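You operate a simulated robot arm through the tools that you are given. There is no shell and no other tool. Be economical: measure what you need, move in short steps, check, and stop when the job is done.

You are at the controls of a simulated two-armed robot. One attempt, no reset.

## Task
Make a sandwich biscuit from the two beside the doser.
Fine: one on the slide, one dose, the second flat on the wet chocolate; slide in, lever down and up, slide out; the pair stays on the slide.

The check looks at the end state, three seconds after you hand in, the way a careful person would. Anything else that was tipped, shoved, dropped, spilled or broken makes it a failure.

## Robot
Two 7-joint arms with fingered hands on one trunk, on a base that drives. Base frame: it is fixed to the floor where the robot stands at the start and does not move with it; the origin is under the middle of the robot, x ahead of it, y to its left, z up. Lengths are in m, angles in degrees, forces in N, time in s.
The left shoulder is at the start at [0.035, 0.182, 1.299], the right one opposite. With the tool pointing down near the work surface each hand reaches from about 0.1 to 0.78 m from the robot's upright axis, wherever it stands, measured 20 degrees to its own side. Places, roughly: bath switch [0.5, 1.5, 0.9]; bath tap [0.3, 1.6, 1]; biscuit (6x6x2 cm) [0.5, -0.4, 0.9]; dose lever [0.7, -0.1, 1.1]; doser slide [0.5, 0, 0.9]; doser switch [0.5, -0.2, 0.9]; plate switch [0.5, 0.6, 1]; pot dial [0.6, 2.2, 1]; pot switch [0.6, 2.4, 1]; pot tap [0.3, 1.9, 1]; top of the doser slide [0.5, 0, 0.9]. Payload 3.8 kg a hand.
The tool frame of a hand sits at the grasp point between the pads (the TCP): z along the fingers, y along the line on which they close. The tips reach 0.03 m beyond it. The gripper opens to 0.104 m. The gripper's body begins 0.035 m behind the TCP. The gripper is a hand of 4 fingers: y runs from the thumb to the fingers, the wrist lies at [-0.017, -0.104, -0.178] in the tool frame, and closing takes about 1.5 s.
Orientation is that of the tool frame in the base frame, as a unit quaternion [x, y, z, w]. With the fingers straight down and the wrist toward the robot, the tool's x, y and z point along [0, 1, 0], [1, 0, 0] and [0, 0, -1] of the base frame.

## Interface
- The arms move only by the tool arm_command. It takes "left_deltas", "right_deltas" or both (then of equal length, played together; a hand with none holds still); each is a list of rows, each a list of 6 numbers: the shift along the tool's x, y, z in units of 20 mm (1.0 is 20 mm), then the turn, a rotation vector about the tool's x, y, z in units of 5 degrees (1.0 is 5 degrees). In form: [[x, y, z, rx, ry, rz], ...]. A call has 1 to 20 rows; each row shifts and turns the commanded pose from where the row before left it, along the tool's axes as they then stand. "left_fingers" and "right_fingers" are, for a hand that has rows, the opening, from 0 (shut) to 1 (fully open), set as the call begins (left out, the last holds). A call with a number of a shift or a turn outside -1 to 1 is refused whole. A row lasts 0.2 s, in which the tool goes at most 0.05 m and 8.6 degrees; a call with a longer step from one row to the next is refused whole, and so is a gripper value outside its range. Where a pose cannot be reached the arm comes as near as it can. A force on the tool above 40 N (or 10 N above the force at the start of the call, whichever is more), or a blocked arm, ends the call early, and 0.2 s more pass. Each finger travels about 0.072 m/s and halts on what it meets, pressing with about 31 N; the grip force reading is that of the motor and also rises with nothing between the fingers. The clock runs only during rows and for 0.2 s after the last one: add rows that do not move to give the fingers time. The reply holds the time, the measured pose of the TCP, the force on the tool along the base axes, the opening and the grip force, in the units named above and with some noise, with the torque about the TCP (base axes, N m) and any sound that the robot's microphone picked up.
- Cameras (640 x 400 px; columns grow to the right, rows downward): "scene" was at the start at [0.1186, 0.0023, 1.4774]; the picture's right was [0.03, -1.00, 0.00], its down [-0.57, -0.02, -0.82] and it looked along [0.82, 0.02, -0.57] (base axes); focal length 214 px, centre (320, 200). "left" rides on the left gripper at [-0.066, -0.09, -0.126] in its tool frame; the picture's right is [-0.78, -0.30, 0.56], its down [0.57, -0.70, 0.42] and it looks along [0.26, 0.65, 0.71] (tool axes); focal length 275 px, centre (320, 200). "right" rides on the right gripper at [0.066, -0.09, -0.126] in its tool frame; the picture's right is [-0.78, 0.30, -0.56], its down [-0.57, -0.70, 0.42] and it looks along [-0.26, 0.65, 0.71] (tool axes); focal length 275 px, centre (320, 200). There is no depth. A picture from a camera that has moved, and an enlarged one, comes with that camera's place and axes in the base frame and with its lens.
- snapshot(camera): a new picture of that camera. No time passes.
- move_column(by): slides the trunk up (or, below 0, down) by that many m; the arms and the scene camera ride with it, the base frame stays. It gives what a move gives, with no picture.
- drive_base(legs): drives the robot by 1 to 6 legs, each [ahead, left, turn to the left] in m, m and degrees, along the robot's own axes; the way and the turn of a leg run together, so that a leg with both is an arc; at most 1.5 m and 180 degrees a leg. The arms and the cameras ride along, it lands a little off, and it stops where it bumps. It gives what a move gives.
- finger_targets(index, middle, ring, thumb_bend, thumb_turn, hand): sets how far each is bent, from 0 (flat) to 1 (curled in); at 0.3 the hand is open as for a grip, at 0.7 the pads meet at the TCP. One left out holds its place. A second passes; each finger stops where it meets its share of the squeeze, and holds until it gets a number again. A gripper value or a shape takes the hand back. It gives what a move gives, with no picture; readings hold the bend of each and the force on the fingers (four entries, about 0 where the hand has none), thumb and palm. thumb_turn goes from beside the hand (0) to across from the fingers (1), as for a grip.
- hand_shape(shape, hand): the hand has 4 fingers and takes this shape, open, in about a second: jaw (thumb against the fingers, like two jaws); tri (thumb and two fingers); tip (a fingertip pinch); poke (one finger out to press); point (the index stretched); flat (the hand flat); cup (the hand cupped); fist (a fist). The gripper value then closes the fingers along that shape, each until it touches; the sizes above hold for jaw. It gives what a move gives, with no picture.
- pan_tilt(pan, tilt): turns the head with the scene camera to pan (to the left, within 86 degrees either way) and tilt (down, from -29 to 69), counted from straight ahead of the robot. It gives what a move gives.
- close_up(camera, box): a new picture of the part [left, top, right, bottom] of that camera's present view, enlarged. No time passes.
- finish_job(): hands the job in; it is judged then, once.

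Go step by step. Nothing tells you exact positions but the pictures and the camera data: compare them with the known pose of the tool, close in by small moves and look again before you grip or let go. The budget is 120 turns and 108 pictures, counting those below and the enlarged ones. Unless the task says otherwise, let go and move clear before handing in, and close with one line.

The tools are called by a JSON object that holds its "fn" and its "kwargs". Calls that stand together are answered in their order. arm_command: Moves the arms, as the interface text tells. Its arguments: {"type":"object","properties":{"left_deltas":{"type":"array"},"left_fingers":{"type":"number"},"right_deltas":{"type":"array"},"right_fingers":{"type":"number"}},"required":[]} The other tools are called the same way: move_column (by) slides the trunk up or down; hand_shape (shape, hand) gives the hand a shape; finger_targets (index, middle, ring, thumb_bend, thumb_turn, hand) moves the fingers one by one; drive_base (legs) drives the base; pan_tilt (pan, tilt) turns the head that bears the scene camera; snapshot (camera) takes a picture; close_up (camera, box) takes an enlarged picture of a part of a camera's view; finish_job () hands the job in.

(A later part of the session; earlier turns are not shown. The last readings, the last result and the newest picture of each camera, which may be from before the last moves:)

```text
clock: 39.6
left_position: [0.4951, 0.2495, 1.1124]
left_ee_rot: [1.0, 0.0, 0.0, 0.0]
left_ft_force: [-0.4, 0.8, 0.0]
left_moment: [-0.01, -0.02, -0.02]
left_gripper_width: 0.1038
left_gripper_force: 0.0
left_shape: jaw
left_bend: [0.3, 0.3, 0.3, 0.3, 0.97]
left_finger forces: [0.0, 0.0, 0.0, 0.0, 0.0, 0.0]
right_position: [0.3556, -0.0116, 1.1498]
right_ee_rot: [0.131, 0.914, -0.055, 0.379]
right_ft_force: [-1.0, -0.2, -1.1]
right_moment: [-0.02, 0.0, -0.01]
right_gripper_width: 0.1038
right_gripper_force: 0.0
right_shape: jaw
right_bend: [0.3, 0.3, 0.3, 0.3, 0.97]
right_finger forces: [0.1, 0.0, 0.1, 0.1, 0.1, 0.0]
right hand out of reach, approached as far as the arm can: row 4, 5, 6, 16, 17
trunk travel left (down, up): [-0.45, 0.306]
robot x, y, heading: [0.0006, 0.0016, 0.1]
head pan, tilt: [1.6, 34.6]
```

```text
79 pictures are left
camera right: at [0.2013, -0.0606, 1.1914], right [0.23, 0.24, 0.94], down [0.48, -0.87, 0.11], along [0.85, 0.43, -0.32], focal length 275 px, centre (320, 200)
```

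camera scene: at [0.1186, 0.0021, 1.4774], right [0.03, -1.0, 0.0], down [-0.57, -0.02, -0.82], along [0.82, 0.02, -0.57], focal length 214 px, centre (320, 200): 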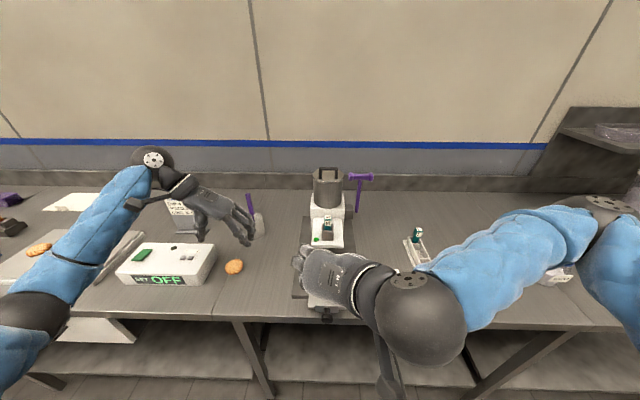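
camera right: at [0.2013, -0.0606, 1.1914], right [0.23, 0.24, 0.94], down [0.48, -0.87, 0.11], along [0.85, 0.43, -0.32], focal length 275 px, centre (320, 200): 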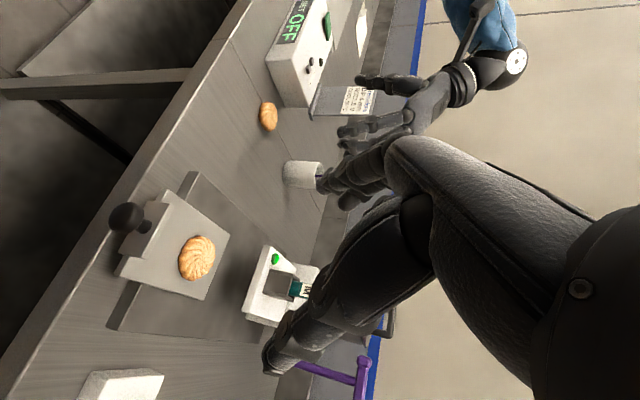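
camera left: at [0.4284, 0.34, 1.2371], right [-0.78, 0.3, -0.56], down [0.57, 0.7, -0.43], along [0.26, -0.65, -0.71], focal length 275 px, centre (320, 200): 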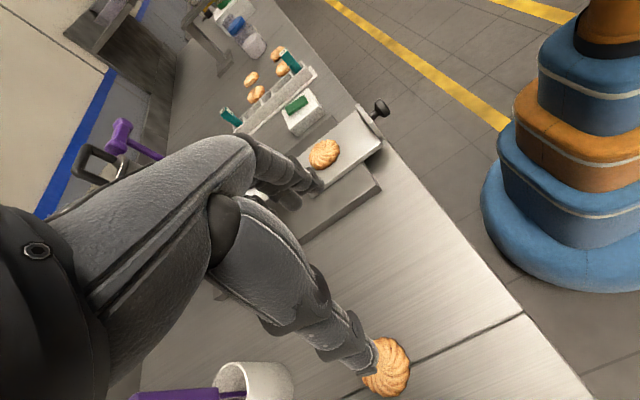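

The right hand now points forward and down. From both cameras the knob is at (0.382, −0.009, 0.946), and I'm approaching it.

{"fn": "arm_command", "kwargs": {"right_deltas": [[0.79, 0.07, 0.95, 0, 0, 0], [0.79, 0.07, 0.95, 0, 0, 0], [0.79, 0.07, 0.95, 0, 0, 0], [0.79, 0.07, 0.95, 0, 0, 0], [0.79, 0.07, 0.95, 0, 0, 0], [0.79, 0.07, 0.95, 0, 0, 0], [0, 0, 0, 0, 0, 0]]}}

{"fn": "snapshot", "kwargs": {"camera": "right"}}

{"fn": "close_up", "kwargs": {"camera": "scene", "box": [240, 200, 440, 380]}}

```text
clock: 41.2
left_position: [0.4946, 0.2481, 1.1133]
left_ee_rot: [1.0, -0.001, -0.001, 0.0]
left_ft_force: [-0.6, 0.5, -1.1]
left_moment: [0.01, 0.02, 0.04]
left_gripper_width: 0.1039
left_gripper_force: 0.1
left_shape: jaw
left_bend: [0.3, 0.3, 0.3, 0.3, 0.97]
left_finger forces: [0.0, 0.1, 0.0, 0.0, 0.0, 0.1]
right_position: [0.3674, 0.0041, 1.0254]
right_ee_rot: [0.139, 0.914, -0.058, 0.377]
right_ft_force: [0.8, -0.4, -0.3]
right_moment: [0.02, 0.04, 0.0]
right_gripper_width: 0.1038
right_gripper_force: 0.0
right_shape: jaw
right_bend: [0.3, 0.3, 0.3, 0.3, 0.97]
right_finger forces: [0.0, 0.0, 0.0, 0.0, 0.0, 0.0]
right hand out of reach, approached as far as the arm can: row 5, 6
trunk travel left (down, up): [-0.45, 0.306]
robot x, y, heading: [-0.0005, 0.0002, 0.0]
head pan, tilt: [1.6, 34.6]
```

```text
78 pictures are left
camera right: at [0.2118, -0.0424, 1.0686], right [0.24, 0.24, 0.94], down [0.47, -0.88, 0.1], along [0.85, 0.41, -0.32], focal length 275 px, centre (320, 200)
```

right: 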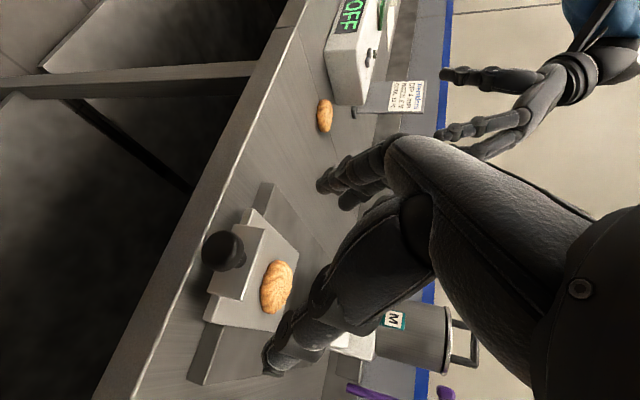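

```text
2.22 times, centred on (340, 290) of scene
camera zoom: at [0.119, 0.0008, 1.4773], right [0.03, -1.0, 0.0], down [-0.57, -0.01, -0.82], along [0.82, 0.02, -0.57], focal length 477 px, centre (276, 0)
```

zoom: 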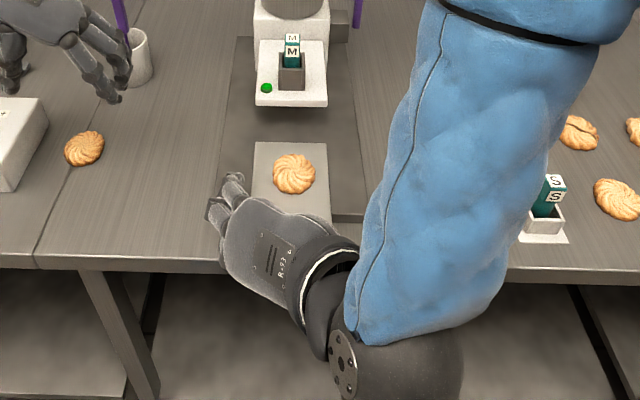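

The arm is cramped this close in. I'll back the base off 0.2 m to give it room.

{"fn": "drive_base", "kwargs": {"legs": [[-0.2, 0, 0]]}}

{"fn": "snapshot", "kwargs": {"camera": "right"}}

{"fn": "snapshot", "kwargs": {"camera": "scene"}}

```text
clock: 42.8
left_position: [0.292, 0.2504, 1.1113]
left_ee_rot: [1.0, 0.002, 0.0, 0.0]
left_ft_force: [-0.7, 0.1, 0.4]
left_moment: [0.04, -0.04, -0.04]
left_gripper_width: 0.1038
left_gripper_force: 0.0
left_shape: jaw
left_bend: [0.3, 0.3, 0.3, 0.3, 0.97]
left_finger forces: [0.1, 0.0, 0.0, 0.1, 0.1, 0.0]
right_position: [0.1638, 0.0069, 1.0261]
right_ee_rot: [0.136, 0.914, -0.058, 0.378]
right_ft_force: [0.7, 0.4, -0.7]
right_moment: [0.0, -0.03, -0.02]
right_gripper_width: 0.104
right_gripper_force: 0.0
right_shape: jaw
right_bend: [0.3, 0.3, 0.3, 0.3, 0.97]
right_finger forces: [0.1, 0.1, 0.0, 0.0, 0.0, 0.1]
trunk travel left (down, up): [-0.45, 0.306]
robot x, y, heading: [-0.2028, -0.0002, -0.1]
head pan, tilt: [1.6, 34.6]
```

```text
76 pictures are left
camera right: at [0.0093, -0.0406, 1.069], right [0.24, 0.24, 0.94], down [0.47, -0.88, 0.11], along [0.85, 0.42, -0.32], focal length 275 px, centre (320, 200)
```

right: 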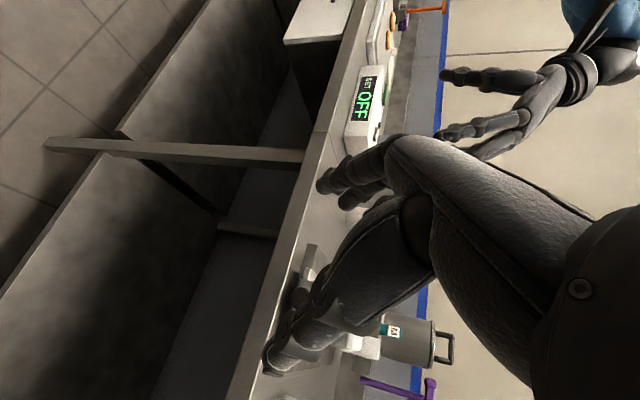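

```text
75 pictures are left
camera scene: at [-0.0838, 0.0026, 1.4775], right [0.03, -1.0, 0.0], down [-0.57, -0.02, -0.82], along [0.82, 0.03, -0.57], focal length 214 px, centre (320, 200)
```

scene: 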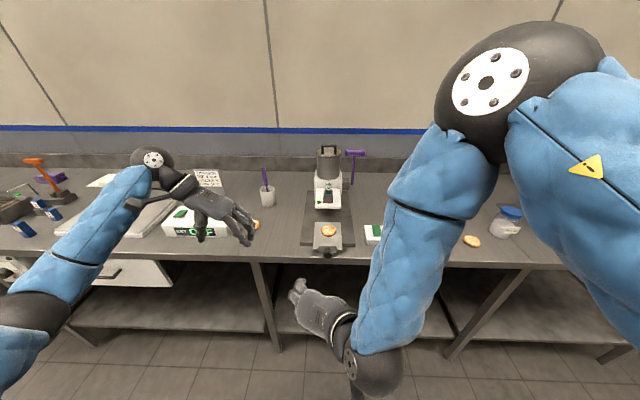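

There is room now. I'll advance towards the knob and correct the yaw so the fingers point straight ahead.

{"fn": "arm_command", "kwargs": {"right_deltas": [[-0.4, 0.18, 0.9, 0, 0, 0], [-0.4, 0.18, 0.9, 0, 0, 0], [-0.4, 0.18, 0.9, 0, 0, 0], [-0.4, 0.18, 0.9, 0, 0, 0], [-0.4, 0.18, 0.9, 0, 0, 0], [-0.4, 0.18, 0.9, 0, 0, 0], [-0.4, 0.18, 0.9, 0, 0, 0], [0, 0, 0, -0.6, 0, -0.6], [0, 0, 0, -0.6, 0, -0.6], [0, 0, 0, -0.6, 0, -0.6], [0, 0, 0, -0.6, 0, -0.6], [0, 0, 0, 0, 0, 0]]}}

{"fn": "snapshot", "kwargs": {"camera": "right"}}

{"fn": "close_up", "kwargs": {"camera": "scene", "box": [240, 180, 400, 340]}}

```text
clock: 45.4
left_position: [0.293, 0.2522, 1.112]
left_ee_rot: [1.0, 0.003, 0.0, 0.001]
left_ft_force: [-0.2, -0.3, -0.1]
left_moment: [-0.01, 0.01, -0.01]
left_gripper_width: 0.104
left_gripper_force: 0.0
left_shape: jaw
left_bend: [0.3, 0.3, 0.3, 0.3, 0.97]
left_finger forces: [0.0, 0.1, 0.1, 0.0, 0.0, 0.0]
right_position: [0.2674, 0.0383, 1.006]
right_ee_rot: [0.137, 0.914, -0.059, 0.378]
right_ft_force: [0.6, 0.0, 0.3]
right_moment: [-0.01, -0.04, 0.03]
right_gripper_width: 0.1036
right_gripper_force: 0.1
right_shape: jaw
right_bend: [0.3, 0.3, 0.3, 0.3, 0.97]
right_finger forces: [0.1, 0.0, 0.0, 0.0, 0.1, 0.0]
right hand out of reach, approached as far as the arm can: row 1, 2, 3, 4, 5, 7, 8, 9, 10, 11
trunk travel left (down, up): [-0.45, 0.306]
robot x, y, heading: [-0.2026, 0.0005, -0.1]
head pan, tilt: [1.6, 34.6]
```

```text
74 pictures are left
camera right: at [0.1119, -0.0083, 1.0487], right [0.24, 0.24, 0.94], down [0.47, -0.88, 0.11], along [0.85, 0.42, -0.32], focal length 275 px, centre (320, 200)
```

right: 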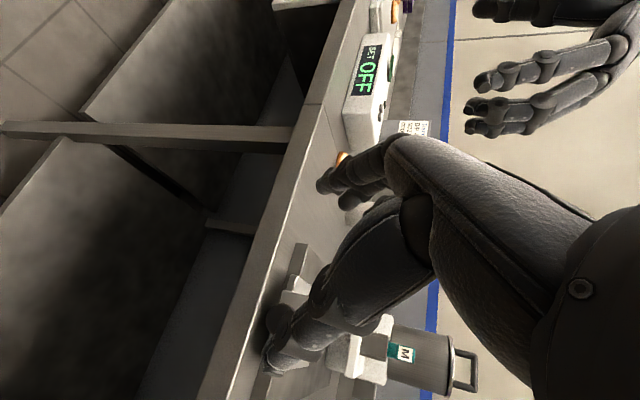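

```text
2.50 times, centred on (320, 260) of scene
camera zoom: at [-0.0823, 0.0025, 1.4774], right [0.03, -1.0, 0.0], down [-0.57, -0.02, -0.82], along [0.82, 0.03, -0.57], focal length 536 px, centre (320, 50)
```

zoom: 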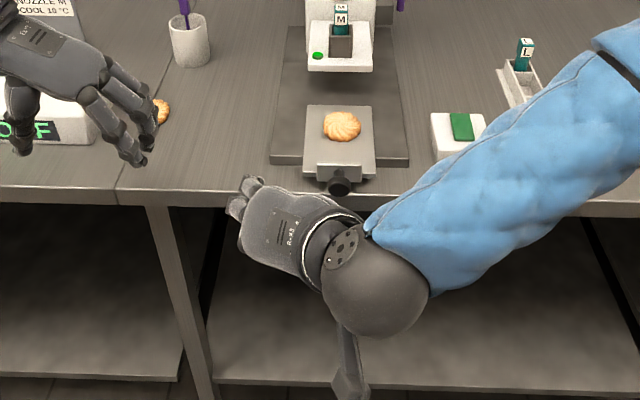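

The pitched pose runs into wrist limits. I'll go back to fingers straight down at about 73° yaw, which reached well before, and bring the hand over the knob from above.

{"fn": "arm_command", "kwargs": {"right_deltas": [[0, 0, -0.5, 0, 1, 0], [0, 0, -0.5, 0, 1, 0], [0, 0, -0.5, 0, 1, 0], [0, 0, -0.5, 0, 1, 0], [0, 0, 0, 0, 1, 0], [0, 0, 0, 0, 1, 0], [0, 0, 0, 0, 1, 0], [0, 0, 0, 0, 1, 0], [0, 0, 0, 0, 1, 0], [0, 0, 0, 0, 0, 0]]}}

{"fn": "arm_command", "kwargs": {"right_deltas": [[-0.9, -0.1, 0, 0, 0, 0], [-0.9, -0.1, 0, 0, 0, 0], [-0.9, -0.1, 0, 0, 0, 0], [-0.9, -0.1, 0, 0, 0, 0], [-0.9, -0.1, 0, 0, 0, 0], [0, 0, 0, 0, 0, 0]]}}

{"fn": "snapshot", "kwargs": {"camera": "right"}}

{"fn": "close_up", "kwargs": {"camera": "scene", "box": [240, 180, 400, 340]}}

```text
clock: 47.6
left_position: [0.2932, 0.2517, 1.1122]
left_ee_rot: [1.0, 0.002, 0.0, 0.001]
left_ft_force: [-1.1, 0.2, 0.9]
left_moment: [-0.02, -0.02, 0.01]
left_gripper_width: 0.1036
left_gripper_force: 0.1
left_shape: jaw
left_bend: [0.3, 0.3, 0.3, 0.3, 0.97]
left_finger forces: [0.0, 0.0, 0.0, 0.0, 0.0, 0.0]
right_position: [0.2428, 0.0437, 1.0369]
right_ee_rot: [0.149, 0.989, -0.001, -0.001]
right_ft_force: [-0.1, 0.2, 0.2]
right_moment: [0.01, -0.04, -0.01]
right_gripper_width: 0.1042
right_gripper_force: 0.0
right_shape: jaw
right_bend: [0.3, 0.3, 0.3, 0.3, 0.97]
right_finger forces: [0.0, 0.0, 0.1, 0.0, 0.0, 0.0]
trunk travel left (down, up): [-0.45, 0.306]
robot x, y, heading: [-0.1975, -0.001, -0.0]
head pan, tilt: [1.6, 34.6]
```

```text
clock: 49.0
left_position: [0.2932, 0.2513, 1.1106]
left_ee_rot: [1.0, 0.001, 0.0, 0.0]
left_ft_force: [0.5, -0.2, -0.1]
left_moment: [-0.02, 0.01, 0.0]
left_gripper_width: 0.1037
left_gripper_force: 0.0
left_shape: jaw
left_bend: [0.3, 0.3, 0.3, 0.3, 0.97]
left_finger forces: [0.1, 0.0, 0.0, 0.0, 0.1, 0.0]
right_position: [0.2529, 0.0396, 1.0389]
right_ee_rot: [0.148, 0.989, -0.003, -0.001]
right_ft_force: [0.3, 0.5, 0.5]
right_moment: [0.0, -0.02, 0.02]
right_gripper_width: 0.104
right_gripper_force: 0.0
right_shape: jaw
right_bend: [0.3, 0.3, 0.3, 0.3, 0.97]
right_finger forces: [0.0, 0.1, 0.0, 0.0, 0.0, 0.1]
right hand out of reach, approached as far as the arm can: row 1, 2, 3, 4, 5
trunk travel left (down, up): [-0.45, 0.306]
robot x, y, heading: [-0.2004, -0.0009, 0.0]
head pan, tilt: [1.6, 34.6]
```

```text
72 pictures are left
camera right: at [0.1629, -0.0271, 1.1644], right [0.83, 0.06, 0.55], down [0.34, -0.84, -0.42], along [0.44, 0.54, -0.72], focal length 275 px, centre (320, 200)
```

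right: 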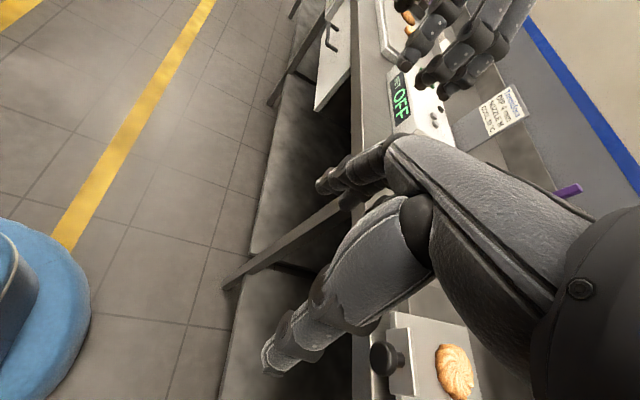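

```text
2.50 times, centred on (320, 260) of scene
camera zoom: at [-0.0824, 0.0026, 1.4774], right [0.03, -1.0, 0.0], down [-0.57, -0.02, -0.82], along [0.82, 0.03, -0.57], focal length 536 px, centre (320, 50)
```

zoom: 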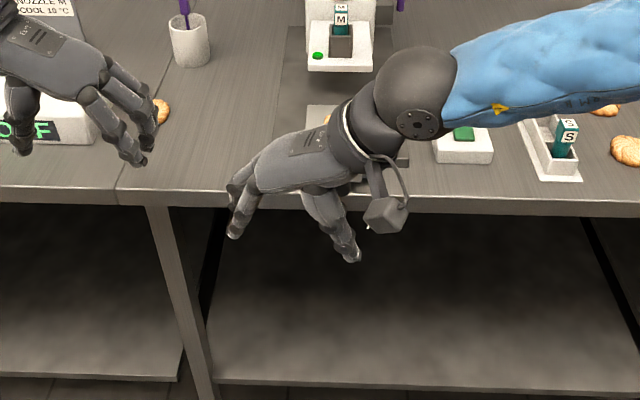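

The right arm is in a bad configuration for this. The left arm handled the 90° yaw well, so I'll use it for the slide and keep the right for the lever. First I'm withdrawing the right hand to its own side.

{"fn": "arm_command", "kwargs": {"right_deltas": [[-0.3, -1, -0.5, 0, 0, 0], [-0.3, -1, -0.5, 0, 0, 0], [-0.3, -1, -0.5, 0, 0, 0], [-0.3, -1, -0.5, 0, 0, 0], [-0.3, -1, -0.5, 0, 0, 0], [-0.3, -1, -0.5, 0, 0, 0], [-0.3, -1, -0.5, 0, 0, 0], [-0.3, -1, -0.5, 0, 0, 0], [-0.3, -1, -0.5, 0, 0, 0], [-0.3, -1, -0.5, 0, 0, 0], [-0.3, -1, -0.5, 0, 0, 0], [-0.3, -1, -0.5, 0, 0, 0], [0, 0, 0, 0, 0, 0]]}}

{"fn": "arm_command", "kwargs": {"right_deltas": [[0, 0, 0, 0, 0, 1], [0, 0, 0, 0, 0, 1], [0, 0, 0, 0, 0, 1], [0, 0, 0, 0, 0, 1], [0, 0, 0, 0, 0, 1], [0, 0, 0, 0, 0, 1], [0, 0, 0, 0, 0, 1], [0, 0, 0, 0, 0, 1], [0, 0, 0, 0, 0, 1], [0, 0, 0, 0, 0, 1], [0, 0, 0, 0, 0, 1], [0, 0, 0, 0, 0, 1], [0, 0, 0, 0, 0, 1], [0, 0, 0, 0, 0, 1], [0, 0, 0, 0, 0, 0]]}}

{"fn": "snapshot", "kwargs": {"camera": "scene"}}

```text
clock: 51.8
left_position: [0.2924, 0.2511, 1.111]
left_ee_rot: [1.0, 0.002, 0.0, 0.001]
left_ft_force: [0.1, 0.4, 0.9]
left_moment: [0.0, -0.02, -0.01]
left_gripper_width: 0.1037
left_gripper_force: 0.1
left_shape: jaw
left_bend: [0.3, 0.3, 0.3, 0.3, 0.97]
left_finger forces: [0.0, 0.0, 0.1, 0.0, 0.0, 0.0]
right_position: [0.2507, 0.0284, 1.0435]
right_ee_rot: [0.15, 0.989, -0.002, -0.001]
right_ft_force: [-0.4, 0.6, 0.0]
right_moment: [-0.02, 0.03, -0.04]
right_gripper_width: 0.1039
right_gripper_force: 0.1
right_shape: jaw
right_bend: [0.3, 0.3, 0.3, 0.3, 0.97]
right_finger forces: [0.1, 0.1, 0.0, 0.0, 0.0, 0.1]
right hand out of reach, approached as far as the arm can: row 1, 2, 3, 4, 5, 6, 7, 8, 9, 10, 11, 12
trunk travel left (down, up): [-0.45, 0.306]
robot x, y, heading: [-0.1946, 0.0022, 0.2]
head pan, tilt: [1.6, 34.6]
```

```text
clock: 55.0
left_position: [0.2924, 0.2523, 1.1114]
left_ee_rot: [1.0, 0.001, 0.0, 0.0]
left_ft_force: [0.0, -0.2, -0.1]
left_moment: [0.01, -0.01, 0.0]
left_gripper_width: 0.1038
left_gripper_force: 0.1
left_shape: jaw
left_bend: [0.3, 0.3, 0.3, 0.3, 0.97]
left_finger forces: [0.0, 0.0, 0.1, 0.0, 0.0, 0.1]
right_position: [0.2485, 0.0318, 1.0425]
right_ee_rot: [0.69, 0.724, -0.002, 0.0]
right_ft_force: [-0.4, -0.7, -0.6]
right_moment: [0.02, -0.02, 0.03]
right_gripper_width: 0.1041
right_gripper_force: 0.1
right_shape: jaw
right_bend: [0.3, 0.3, 0.3, 0.3, 0.97]
right_finger forces: [0.0, 0.0, 0.0, 0.0, 0.0, 0.0]
trunk travel left (down, up): [-0.45, 0.306]
robot x, y, heading: [-0.1962, -0.0022, 0.4]
head pan, tilt: [1.6, 34.6]
```

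```text
70 pictures are left
camera scene: at [-0.0823, 0.0023, 1.4774], right [0.03, -1.0, 0.0], down [-0.57, -0.02, -0.82], along [0.82, 0.03, -0.57], focal length 214 px, centre (320, 200)
```

scene: 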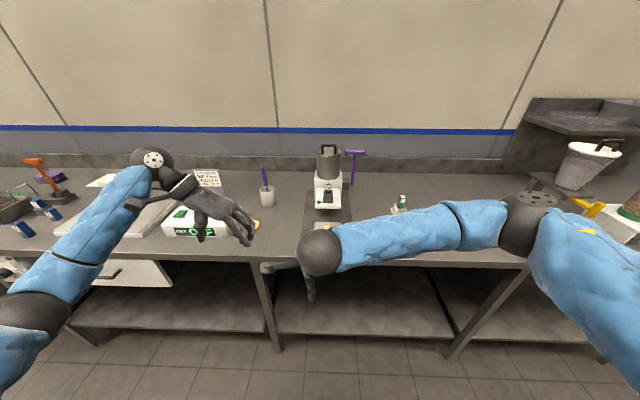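

{"fn": "arm_command", "kwargs": {"right_deltas": [[-1, 0, -0.5, 0, 0, 0], [-1, 0, -0.5, 0, 0, 0], [-1, 0, -0.5, 0, 0, 0], [-1, 0, -0.5, 0, 0, 0], [-1, 0, -0.5, 0, 0, 0], [-1, 0, -0.5, 0, 0, 0], [-1, 0, -0.5, 0, 0, 0], [-1, 0, -0.5, 0, 0, 0], [-1, 0, -0.5, 0, 0, 0], [-1, 0, -0.5, 0, 0, 0], [-1, 0, -0.5, 0, 0, 0], [-1, 0, -0.5, 0, 0, 0], [-1, 0, -0.5, 0, 0, 0], [0, 0, 0, 0, 0, 0]]}}

{"fn": "arm_command", "kwargs": {"left_deltas": [[0, 1, 0, 0, 0, 0], [0, 1, 0, 0, 0, 0], [0, 1, 0, 0, 0, 0], [0, 1, 0, 0, 0, 0], [0, 1, 0, 0, 0, 0], [0, 1, 0, 0, 0, 0], [0, 1, 0, 0, 0, 0], [0, 1, 0, 0, 0, 0], [0, 1, 0, 0, 0, 0], [0, 1, 0, 0, 0, 0], [0, 1, 0, 0, 0, 0], [0.9, 1, 0, 0, 0, 0], [0.9, 1, 0, 0, 0, 0], [0.9, 0, 1, 0, 0, 0], [0.9, 0, 1, 0, 0, 0], [0, 0, 1, 0, 0, 0], [0, 0, 0, 0, 0, 0]]}}

{"fn": "snapshot", "kwargs": {"camera": "left"}}

{"fn": "close_up", "kwargs": {"camera": "scene", "box": [240, 130, 400, 290]}}

```text
clock: 58.0
left_position: [0.2936, 0.2521, 1.1124]
left_ee_rot: [1.0, 0.001, 0.0, 0.001]
left_ft_force: [-0.1, -0.5, -0.1]
left_moment: [0.03, -0.02, 0.02]
left_gripper_width: 0.1037
left_gripper_force: 0.0
left_shape: jaw
left_bend: [0.3, 0.3, 0.3, 0.3, 0.97]
left_finger forces: [0.0, 0.1, 0.0, 0.1, 0.0, 0.1]
right_position: [0.2665, -0.2285, 1.1732]
right_ee_rot: [0.69, 0.724, -0.002, 0.0]
right_ft_force: [-0.3, 0.0, 0.4]
right_moment: [-0.01, -0.02, -0.02]
right_gripper_width: 0.1038
right_gripper_force: 0.0
right_shape: jaw
right_bend: [0.3, 0.3, 0.3, 0.3, 0.97]
right_finger forces: [0.0, 0.0, 0.0, 0.0, 0.0, 0.0]
trunk travel left (down, up): [-0.45, 0.306]
robot x, y, heading: [-0.2004, -0.001, 0.4]
head pan, tilt: [1.6, 34.6]
```

```text
clock: 61.6
left_position: [0.3664, -0.0111, 1.0488]
left_ee_rot: [1.0, 0.002, 0.001, 0.0]
left_ft_force: [-0.1, -0.4, -0.2]
left_moment: [0.02, 0.0, -0.05]
left_gripper_width: 0.1036
left_gripper_force: 0.1
left_shape: jaw
left_bend: [0.3, 0.3, 0.3, 0.3, 0.97]
left_finger forces: [0.0, 0.1, 0.1, 0.0, 0.1, 0.1]
right_position: [0.2652, -0.2283, 1.1727]
right_ee_rot: [0.689, 0.725, -0.003, 0.0]
right_ft_force: [-0.6, 0.4, 0.7]
right_moment: [-0.01, 0.01, 0.0]
right_gripper_width: 0.1043
right_gripper_force: 0.1
right_shape: jaw
right_bend: [0.3, 0.3, 0.3, 0.3, 0.97]
right_finger forces: [0.0, 0.1, 0.1, 0.1, 0.0, 0.0]
trunk travel left (down, up): [-0.45, 0.306]
robot x, y, heading: [-0.2024, -0.0003, 0.2]
head pan, tilt: [1.6, 34.6]
```

```text
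69 pictures are left
camera left: at [0.3, 0.0792, 1.1756], right [-0.78, 0.29, -0.56], down [0.57, 0.7, -0.43], along [0.27, -0.65, -0.71], focal length 275 px, centre (320, 200)
```

left: 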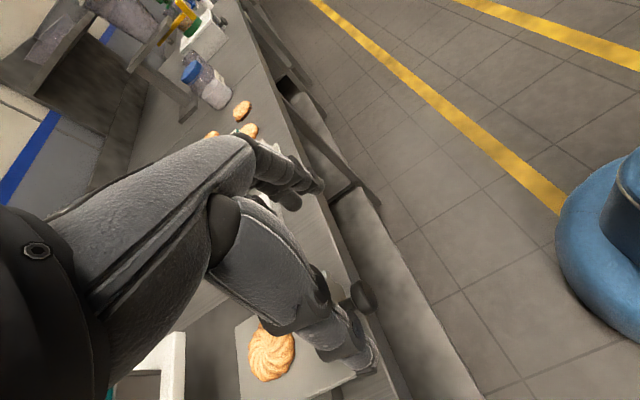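

```text
2.50 times, centred on (320, 210) of scene
camera zoom: at [-0.0823, 0.002, 1.4774], right [0.03, -1.0, 0.0], down [-0.57, -0.02, -0.82], along [0.82, 0.03, -0.57], focal length 536 px, centre (320, 175)
```

zoom: 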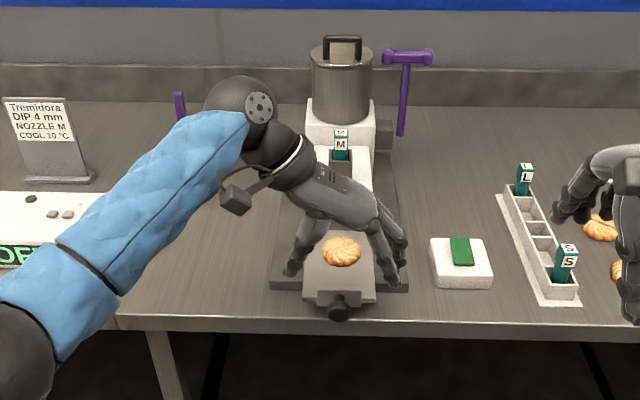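

The left hand is over the knob at (0.388, −0.009, 0.946). I'll lower it so the fingers straddle the knob.

{"fn": "arm_command", "kwargs": {"left_deltas": [[0.4, 0, 1, 0, 0, 0], [0, 0, 1, 0, 0, 0], [0, 0, 1, 0, 0, 0], [0, 0, 1, 0, 0, 0], [0, 0, 0.5, 0, 0, 0], [0, 0, 0, 0, 0, 0]]}}

{"fn": "snapshot", "kwargs": {"camera": "left"}}

{"fn": "close_up", "kwargs": {"camera": "scene", "box": [270, 180, 370, 280]}}

```text
clock: 63.0
left_position: [0.3726, -0.0078, 0.9616]
left_ee_rot: [1.0, 0.002, 0.0, 0.0]
left_ft_force: [-0.8, 0.4, -0.1]
left_moment: [0.01, 0.03, 0.02]
left_gripper_width: 0.1039
left_gripper_force: 0.1
left_shape: jaw
left_bend: [0.3, 0.3, 0.3, 0.3, 0.97]
left_finger forces: [0.1, 0.1, 0.0, 0.0, 0.0, 0.1]
right_position: [0.2653, -0.2288, 1.173]
right_ee_rot: [0.689, 0.725, -0.002, 0.0]
right_ft_force: [0.9, 0.4, -0.2]
right_moment: [0.01, 0.02, 0.04]
right_gripper_width: 0.1037
right_gripper_force: 0.2
right_shape: jaw
right_bend: [0.3, 0.3, 0.3, 0.3, 0.97]
right_finger forces: [0.0, 0.1, 0.0, 0.0, 0.1, 0.0]
trunk travel left (down, up): [-0.45, 0.306]
robot x, y, heading: [-0.1971, -0.0039, 0.2]
head pan, tilt: [1.6, 34.6]
```

```text
67 pictures are left
camera left: at [0.3068, 0.0808, 1.0876], right [-0.78, 0.29, -0.56], down [0.57, 0.7, -0.43], along [0.27, -0.65, -0.71], focal length 275 px, centre (320, 200)
```

left: 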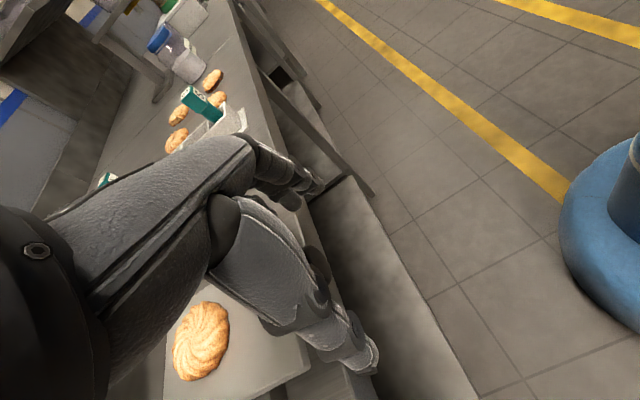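

```text
4.00 times, centred on (320, 230) of scene
camera zoom: at [-0.0823, 0.0023, 1.4774], right [0.03, -1.0, 0.0], down [-0.57, -0.02, -0.82], along [0.82, 0.03, -0.57], focal length 858 px, centre (320, 80)
```

zoom: 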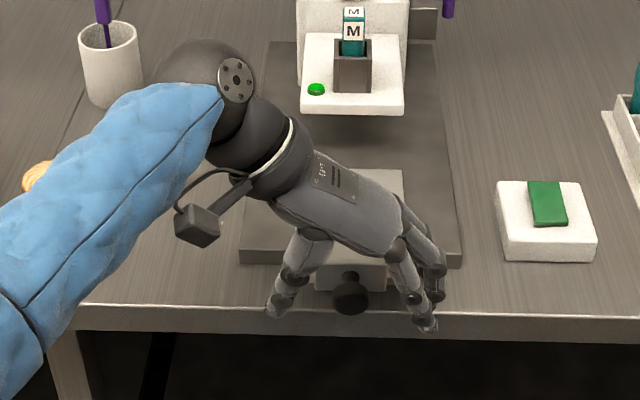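

The knob lies between the thumb and the fingers. Closing.

{"fn": "arm_command", "kwargs": {"left_deltas": [[0, 0, 0.2, 0, 0, 0], [0, 0, 0, 0, 0, 0], [0, 0, 0, 0, 0, 0], [0, 0, 0, 0, 0, 0], [0, 0, 0, 0, 0, 0], [0, 0, 0, 0, 0, 0], [0, 0, 0, 0, 0, 0], [0, 0, 0, 0, 0, 0]], "left_fingers": 0.15}}

{"fn": "close_up", "kwargs": {"camera": "scene", "box": [270, 180, 370, 280]}}

{"fn": "snapshot", "kwargs": {"camera": "left"}}

```text
clock: 64.8
left_position: [0.3736, -0.0095, 0.9576]
left_ee_rot: [1.0, 0.002, 0.0, 0.0]
left_ft_force: [-1.2, -11.9, -2.8]
left_moment: [-0.21, 0.01, -0.26]
left_gripper_width: 0.0054
left_gripper_force: 31.2
left_shape: jaw
left_bend: [0.7, 0.61, 0.56, 0.76, 1.0]
left_finger forces: [0.0, 8.0, 4.1, 0.0, 0.1, 0.0]
right_position: [0.2659, -0.2312, 1.1739]
right_ee_rot: [0.689, 0.725, -0.002, 0.0]
right_ft_force: [-0.2, 0.3, 0.0]
right_moment: [-0.01, 0.0, -0.01]
right_gripper_width: 0.1037
right_gripper_force: 0.0
right_shape: jaw
right_bend: [0.3, 0.3, 0.3, 0.3, 0.97]
right_finger forces: [0.1, 0.1, 0.0, 0.0, 0.0, 0.0]
trunk travel left (down, up): [-0.45, 0.306]
robot x, y, heading: [-0.2014, -0.0011, 0.4]
head pan, tilt: [1.6, 34.6]
```

```text
4.00 times, centred on (320, 230) of scene
camera zoom: at [-0.0822, 0.0006, 1.4774], right [0.03, -1.0, 0.0], down [-0.57, -0.02, -0.82], along [0.82, 0.03, -0.57], focal length 858 px, centre (320, 80)
```

zoom: 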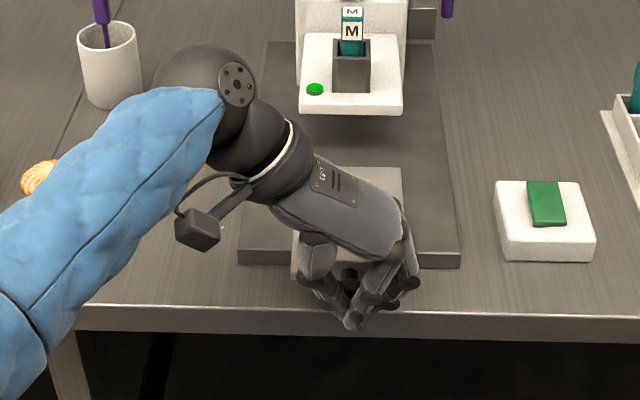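

```text
64 pictures are left
camera left: at [0.3073, 0.0796, 1.0836], right [-0.78, 0.29, -0.56], down [0.57, 0.7, -0.43], along [0.27, -0.65, -0.71], focal length 275 px, centre (320, 200)
```

left: 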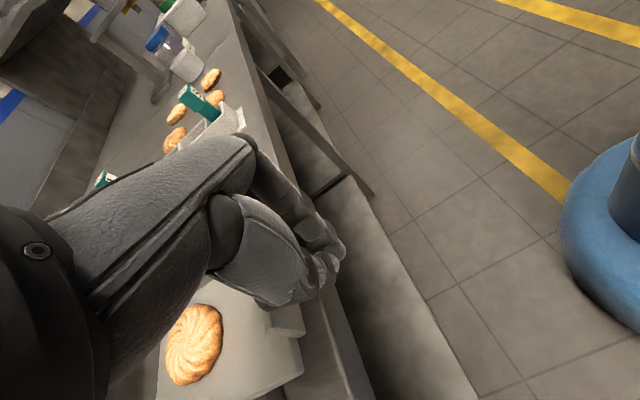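

The thumb slipped past in front of the knob. I'll reopen, shift 12 mm ahead and close again.

{"fn": "arm_command", "kwargs": {"left_deltas": [[0, 0, 0, 0, 0, 0], [0, 0, 0, 0, 0, 0], [0, 0, 0, 0, 0, 0], [0, 0, 0, 0, 0, 0], [0, 0, 0, 0, 0, 0], [0, 0, 0, 0, 0, 0], [0, 0, 0, 0, 0, 0], [0.35, 0, 0, 0, 0, 0], [0.35, 0, 0, 0, 0, 0], [0, 0, 0, 0, 0, 0]], "left_fingers": 0.8}}

{"fn": "arm_command", "kwargs": {"left_deltas": [[0, 0, 0, 0, 0, 0], [0, 0, 0, 0, 0, 0], [0, 0, 0, 0, 0, 0], [0, 0, 0, 0, 0, 0], [0, 0, 0, 0, 0, 0], [0, 0, 0, 0, 0, 0], [0, 0, 0, 0, 0, 0]], "left_fingers": 0.2}}

{"fn": "close_up", "kwargs": {"camera": "scene", "box": [270, 180, 370, 280]}}

```text
clock: 67.0
left_position: [0.3876, -0.0087, 0.9582]
left_ee_rot: [1.0, 0.002, 0.0, 0.0]
left_ft_force: [1.0, 0.7, 0.3]
left_moment: [-0.01, 0.0, -0.04]
left_gripper_width: 0.0831
left_gripper_force: 0.0
left_shape: jaw
left_bend: [0.27, 0.34, 0.31, 0.47, 0.98]
left_finger forces: [0.1, 0.0, 0.1, 0.1, 0.0, 0.0]
right_position: [0.2664, -0.2285, 1.1729]
right_ee_rot: [0.689, 0.724, -0.003, -0.001]
right_ft_force: [0.6, -0.3, -0.3]
right_moment: [-0.02, -0.01, 0.01]
right_gripper_width: 0.1039
right_gripper_force: 0.1
right_shape: jaw
right_bend: [0.3, 0.3, 0.3, 0.3, 0.97]
right_finger forces: [0.1, 0.0, 0.0, 0.0, 0.0, 0.1]
trunk travel left (down, up): [-0.45, 0.306]
robot x, y, heading: [-0.2026, 0.0001, 0.2]
head pan, tilt: [1.6, 34.6]
```

```text
clock: 68.6
left_position: [0.3882, -0.005, 0.958]
left_ee_rot: [1.0, 0.003, -0.002, 0.001]
left_ft_force: [-0.1, 7.7, -2.7]
left_moment: [0.0, -0.11, 0.01]
left_gripper_width: 0.0182
left_gripper_force: 31.1
left_shape: jaw
left_bend: [0.73, 0.58, 0.31, 0.74, 1.0]
left_finger forces: [11.8, 12.8, 5.3, 0.0, 28.5, 0.0]
right_position: [0.2665, -0.2273, 1.1742]
right_ee_rot: [0.688, 0.725, -0.002, 0.0]
right_ft_force: [0.1, 0.6, 0.3]
right_moment: [-0.02, 0.0, 0.01]
right_gripper_width: 0.1039
right_gripper_force: 0.0
right_shape: jaw
right_bend: [0.3, 0.3, 0.3, 0.3, 0.97]
right_finger forces: [0.0, 0.1, 0.0, 0.0, 0.1, 0.0]
trunk travel left (down, up): [-0.45, 0.306]
robot x, y, heading: [-0.2006, -0.0014, 0.2]
head pan, tilt: [1.6, 34.6]
```

```text
4.00 times, centred on (320, 230) of scene
camera zoom: at [-0.0821, 0.0035, 1.4773], right [0.03, -1.0, 0.0], down [-0.57, -0.02, -0.82], along [0.82, 0.03, -0.57], focal length 858 px, centre (320, 80)
```

zoom: 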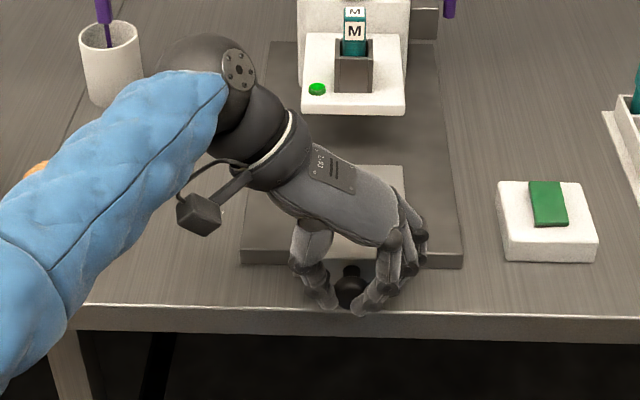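

The knob is firmly pinched (thumb 28 N, index and middle 12 N each). Now I'll push the slide in slowly.

{"fn": "arm_command", "kwargs": {"left_deltas": [[0.3, 0, 0, 0, 0, 0], [0.3, 0, 0, 0, 0, 0], [0.4, 0, 0, 0, 0, 0], [0.4, 0, 0, 0, 0, 0], [0.4, 0, 0, 0, 0, 0], [0.4, 0, 0, 0, 0, 0], [0.4, 0, 0, 0, 0, 0], [0.4, 0, 0, 0, 0, 0], [0, 0, 0, 0, 0, 0]]}}

{"fn": "close_up", "kwargs": {"camera": "scene", "box": [270, 160, 370, 260]}}

```text
clock: 70.6
left_position: [0.401, -0.0045, 0.9592]
left_ee_rot: [1.0, 0.003, -0.004, 0.0]
left_ft_force: [0.2, 6.1, -27.7]
left_moment: [0.08, 0.09, -0.11]
left_gripper_width: 0.0167
left_gripper_force: 30.9
left_shape: jaw
left_bend: [0.73, 0.59, 0.31, 0.74, 1.0]
left_finger forces: [11.8, 13.5, 3.8, 0.0, 26.4, 0.0]
left hand out of reach, approached as far as the arm can: row 3, 4, 5, 6, 7, 8
right_position: [0.2687, -0.2284, 1.1729]
right_ee_rot: [0.689, 0.724, -0.003, 0.0]
right_ft_force: [-0.6, -0.2, 0.3]
right_moment: [0.06, -0.02, 0.0]
right_gripper_width: 0.1042
right_gripper_force: 0.0
right_shape: jaw
right_bend: [0.3, 0.3, 0.3, 0.3, 0.97]
right_finger forces: [0.0, 0.1, 0.1, 0.0, 0.0, 0.0]
trunk travel left (down, up): [-0.45, 0.306]
robot x, y, heading: [-0.2008, -0.0006, 0.1]
head pan, tilt: [1.6, 34.6]
```

```text
4.00 times, centred on (320, 210) of scene
camera zoom: at [-0.0793, 0.0032, 1.477], right [0.03, -1.0, 0.0], down [-0.57, -0.02, -0.82], along [0.82, 0.03, -0.57], focal length 858 px, centre (320, 160)
```

zoom: 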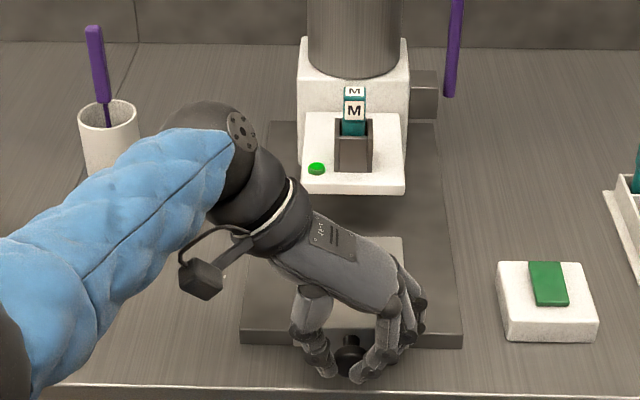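

The left arm reaches its limit at about 0.6 m from the robot's axis. I'll let go, rise, pull the hand back, drive forward 0.15 m and grip again.

{"fn": "arm_command", "kwargs": {"left_deltas": [[0, 0, 0, 0, 0, 0], [0, 0, 0, 0, 0, 0], [0, 0, 0, 0, 0, 0], [0, 0, 0, 0, 0, 0], [0, 0, 0, 0, 0, 0], [0, 0, 0, 0, 0, 0]], "left_fingers": 1}}

{"fn": "arm_command", "kwargs": {"left_deltas": [[0, 0, -0.5, 0, 0, 0], [0, 0, -1, 0, 0, 0], [0, 0, -1, 0, 0, 0], [0, 0, -1, 0, 0, 0], [-1, 0, -1, 0, 0, 0], [-1, 0, 0, 0, 0, 0], [-1, 0, 0, 0, 0, 0], [-1, 0, 0, 0, 0, 0], [-1, 0, 0, 0, 0, 0], [-1, 0, 0, 0, 0, 0], [-1, 0, 0, 0, 0, 0], [0, 0, 0, 0, 0, 0]]}}

{"fn": "drive_base", "kwargs": {"legs": [[0.15, 0, 0]]}}

{"fn": "close_up", "kwargs": {"camera": "scene", "box": [240, 180, 400, 340]}}

{"fn": "snapshot", "kwargs": {"camera": "left"}}

```text
clock: 72.0
left_position: [0.3999, -0.0067, 0.9632]
left_ee_rot: [1.0, 0.002, -0.001, 0.0]
left_ft_force: [0.2, -0.4, 0.5]
left_moment: [-0.04, -0.01, 0.02]
left_gripper_width: 0.1034
left_gripper_force: 0.1
left_shape: jaw
left_bend: [0.3, 0.3, 0.3, 0.3, 0.97]
left_finger forces: [0.1, 0.0, 0.0, 0.0, 0.0, 0.0]
right_position: [0.267, -0.2299, 1.1742]
right_ee_rot: [0.688, 0.725, -0.002, 0.0]
right_ft_force: [0.2, 0.7, -0.5]
right_moment: [-0.01, 0.0, 0.0]
right_gripper_width: 0.104
right_gripper_force: 0.1
right_shape: jaw
right_bend: [0.3, 0.3, 0.3, 0.3, 0.97]
right_finger forces: [0.0, 0.0, 0.0, 0.0, 0.0, 0.0]
trunk travel left (down, up): [-0.45, 0.306]
robot x, y, heading: [-0.1986, 0.0007, 0.1]
head pan, tilt: [1.6, 34.6]
```

```text
clock: 74.6
left_position: [0.259, -0.0073, 1.0537]
left_ee_rot: [1.0, 0.002, -0.001, 0.0]
left_ft_force: [0.0, -0.1, -1.0]
left_moment: [0.0, -0.02, 0.0]
left_gripper_width: 0.1036
left_gripper_force: 0.0
left_shape: jaw
left_bend: [0.3, 0.3, 0.3, 0.3, 0.97]
left_finger forces: [0.0, 0.1, 0.0, 0.0, 0.1, 0.0]
right_position: [0.2663, -0.2282, 1.1731]
right_ee_rot: [0.689, 0.724, -0.002, 0.001]
right_ft_force: [0.1, 0.2, 0.5]
right_moment: [-0.01, -0.05, 0.0]
right_gripper_width: 0.104
right_gripper_force: 0.1
right_shape: jaw
right_bend: [0.3, 0.3, 0.3, 0.3, 0.97]
right_finger forces: [0.0, 0.0, 0.1, 0.1, 0.0, 0.0]
trunk travel left (down, up): [-0.45, 0.306]
robot x, y, heading: [-0.2033, -0.0048, 0.1]
head pan, tilt: [1.6, 34.6]
```

```text
clock: 76.0
left_position: [0.4151, -0.0052, 1.0531]
left_ee_rot: [1.0, 0.004, -0.001, 0.0]
left_ft_force: [-0.4, 0.6, -0.8]
left_moment: [0.02, 0.02, -0.01]
left_gripper_width: 0.1037
left_gripper_force: 0.1
left_shape: jaw
left_bend: [0.3, 0.3, 0.3, 0.3, 0.97]
left_finger forces: [0.0, 0.0, 0.0, 0.1, 0.1, 0.0]
right_position: [0.423, -0.2263, 1.1719]
right_ee_rot: [0.688, 0.726, -0.003, -0.001]
right_ft_force: [1.4, 0.3, -0.1]
right_moment: [-0.01, 0.03, -0.03]
right_gripper_width: 0.104
right_gripper_force: 0.0
right_shape: jaw
right_bend: [0.3, 0.3, 0.3, 0.3, 0.97]
right_finger forces: [0.0, 0.1, 0.1, 0.0, 0.0, 0.0]
trunk travel left (down, up): [-0.45, 0.306]
robot x, y, heading: [-0.0466, -0.0001, 0.2]
head pan, tilt: [1.6, 34.6]
```

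```text
2.50 times, centred on (320, 260) of scene
camera zoom: at [0.0735, 0.0033, 1.4772], right [0.03, -1.0, 0.0], down [-0.57, -0.02, -0.82], along [0.82, 0.03, -0.57], focal length 536 px, centre (320, 50)
```

zoom: 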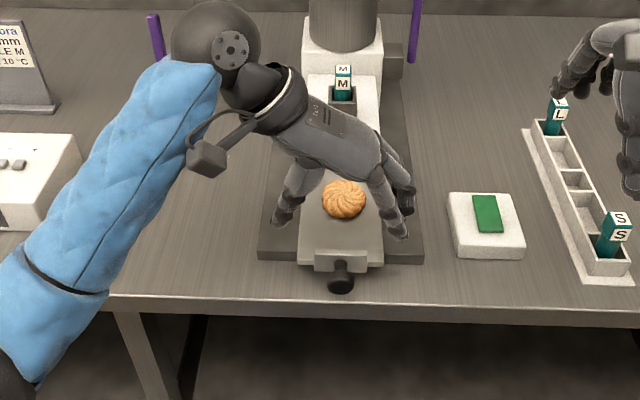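

```text
60 pictures are left
camera left: at [0.3485, 0.0844, 1.1794], right [-0.78, 0.29, -0.56], down [0.57, 0.7, -0.43], along [0.27, -0.65, -0.71], focal length 275 px, centre (320, 200)
```

left: 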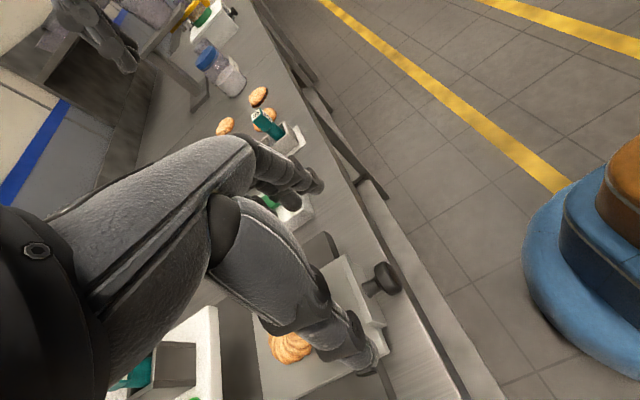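

The slide has moved in a little and the knob is now at (0.406, −0.007). I'll come down on it and grip again.

{"fn": "arm_command", "kwargs": {"left_deltas": [[-0.5, 0, 0, 0, 0, 0], [0, 0.1, 1, 0, 0, 0], [0, 0, 1, 0, 0, 0], [0, 0, 1, 0, 0, 0], [0, 0, 1, 0, 0, 0], [0, 0, 0.75, 0, 0, 0], [0, 0, 0, 0, 0, 0]]}}

{"fn": "arm_command", "kwargs": {"left_deltas": [[0, 0, 0, 0, 0, 0], [0, 0, 0, 0, 0, 0], [0, 0, 0, 0, 0, 0], [0, 0, 0, 0, 0, 0], [0, 0, 0, 0, 0, 0], [0, 0, 0, 0, 0, 0], [0, 0, 0, 0, 0, 0], [0, 0, 0, 0, 0, 0]], "left_fingers": 0.2}}

{"fn": "close_up", "kwargs": {"camera": "scene", "box": [260, 190, 380, 310]}}

```text
clock: 77.6
left_position: [0.4024, -0.0083, 0.9598]
left_ee_rot: [1.0, 0.003, 0.0, 0.0]
left_ft_force: [-0.4, -0.8, 0.0]
left_moment: [-0.04, -0.03, -0.01]
left_gripper_width: 0.1036
left_gripper_force: 0.0
left_shape: jaw
left_bend: [0.3, 0.3, 0.3, 0.3, 0.97]
left_finger forces: [0.0, 0.0, 0.0, 0.1, 0.0, 0.1]
right_position: [0.4194, -0.226, 1.1734]
right_ee_rot: [0.687, 0.726, -0.003, 0.0]
right_ft_force: [-0.1, -0.5, 0.2]
right_moment: [0.01, 0.01, 0.02]
right_gripper_width: 0.1039
right_gripper_force: 0.1
right_shape: jaw
right_bend: [0.3, 0.3, 0.3, 0.3, 0.97]
right_finger forces: [0.1, 0.0, 0.0, 0.0, 0.1, 0.0]
trunk travel left (down, up): [-0.45, 0.306]
robot x, y, heading: [-0.0467, -0.0021, 0.3]
head pan, tilt: [1.6, 34.6]
```

```text
clock: 79.4
left_position: [0.4036, -0.0057, 0.9602]
left_ee_rot: [1.0, 0.003, -0.001, 0.001]
left_ft_force: [-0.2, 4.7, -0.4]
left_moment: [0.1, -0.05, -0.06]
left_gripper_width: 0.0197
left_gripper_force: 31.0
left_shape: jaw
left_bend: [0.73, 0.58, 0.39, 0.75, 1.0]
left_finger forces: [10.4, 13.5, 4.2, 0.0, 26.5, 0.1]
right_position: [0.4202, -0.2271, 1.1733]
right_ee_rot: [0.688, 0.726, -0.002, -0.001]
right_ft_force: [0.0, 0.6, 0.3]
right_moment: [-0.01, -0.02, -0.03]
right_gripper_width: 0.1038
right_gripper_force: 0.1
right_shape: jaw
right_bend: [0.3, 0.3, 0.3, 0.3, 0.97]
right_finger forces: [0.0, 0.1, 0.0, 0.0, 0.1, 0.0]
trunk travel left (down, up): [-0.45, 0.306]
robot x, y, heading: [-0.0464, 0.0025, 0.2]
head pan, tilt: [1.6, 34.6]
```

```text
3.33 times, centred on (320, 250) of scene
camera zoom: at [0.0715, 0.004, 1.4774], right [0.03, -1.0, 0.0], down [-0.57, -0.02, -0.82], along [0.82, 0.03, -0.57], focal length 715 px, centre (320, 33)
```

zoom: 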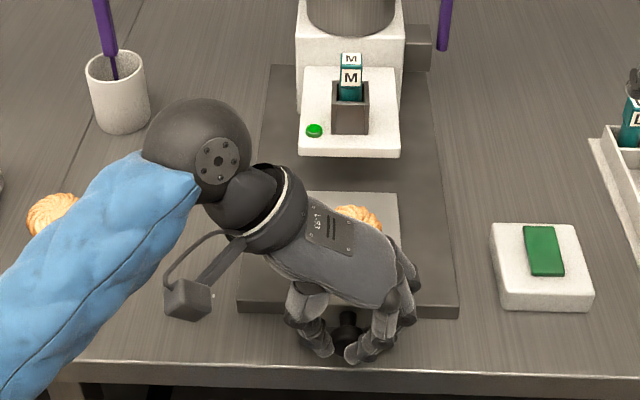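

Gripped again. Pushing the slide in.

{"fn": "arm_command", "kwargs": {"left_deltas": [[0.3, 0, 0, 0, 0, 0], [0.3, 0, 0, 0, 0, 0], [0.4, 0, 0, 0, 0, 0], [0.4, 0, 0, 0, 0, 0], [0.4, 0, 0, 0, 0, 0], [0.4, 0, 0, 0, 0, 0], [0.4, 0, 0, 0, 0, 0], [0, 0, 0, 0, 0, 0]]}}

{"fn": "close_up", "kwargs": {"camera": "scene", "box": [260, 190, 380, 310]}}

```text
clock: 81.2
left_position: [0.455, -0.0064, 0.9587]
left_ee_rot: [1.0, 0.002, 0.001, 0.001]
left_ft_force: [-0.4, 7.8, 8.8]
left_moment: [0.07, -0.11, -0.1]
left_gripper_width: 0.0195
left_gripper_force: 30.9
left_shape: jaw
left_bend: [0.73, 0.58, 0.39, 0.75, 1.0]
left_finger forces: [10.7, 13.8, 4.1, 0.1, 29.3, 0.0]
right_position: [0.4193, -0.2262, 1.175]
right_ee_rot: [0.687, 0.727, -0.003, 0.001]
right_ft_force: [-0.1, -0.3, -0.3]
right_moment: [0.02, -0.02, -0.01]
right_gripper_width: 0.1039
right_gripper_force: 0.1
right_shape: jaw
right_bend: [0.3, 0.3, 0.3, 0.3, 0.97]
right_finger forces: [0.0, 0.0, 0.1, 0.1, 0.1, 0.1]
trunk travel left (down, up): [-0.45, 0.306]
robot x, y, heading: [-0.0474, -0.0008, 0.5]
head pan, tilt: [1.6, 34.6]
```

```text
3.33 times, centred on (320, 250) of scene
camera zoom: at [0.0705, 0.0044, 1.4775], right [0.03, -1.0, 0.0], down [-0.57, -0.02, -0.82], along [0.82, 0.03, -0.57], focal length 715 px, centre (320, 33)
```

zoom: 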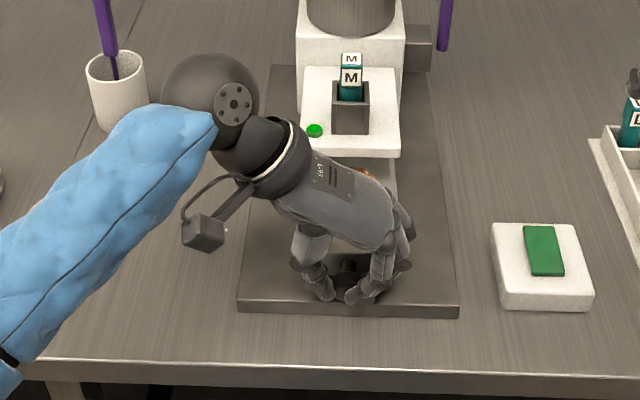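

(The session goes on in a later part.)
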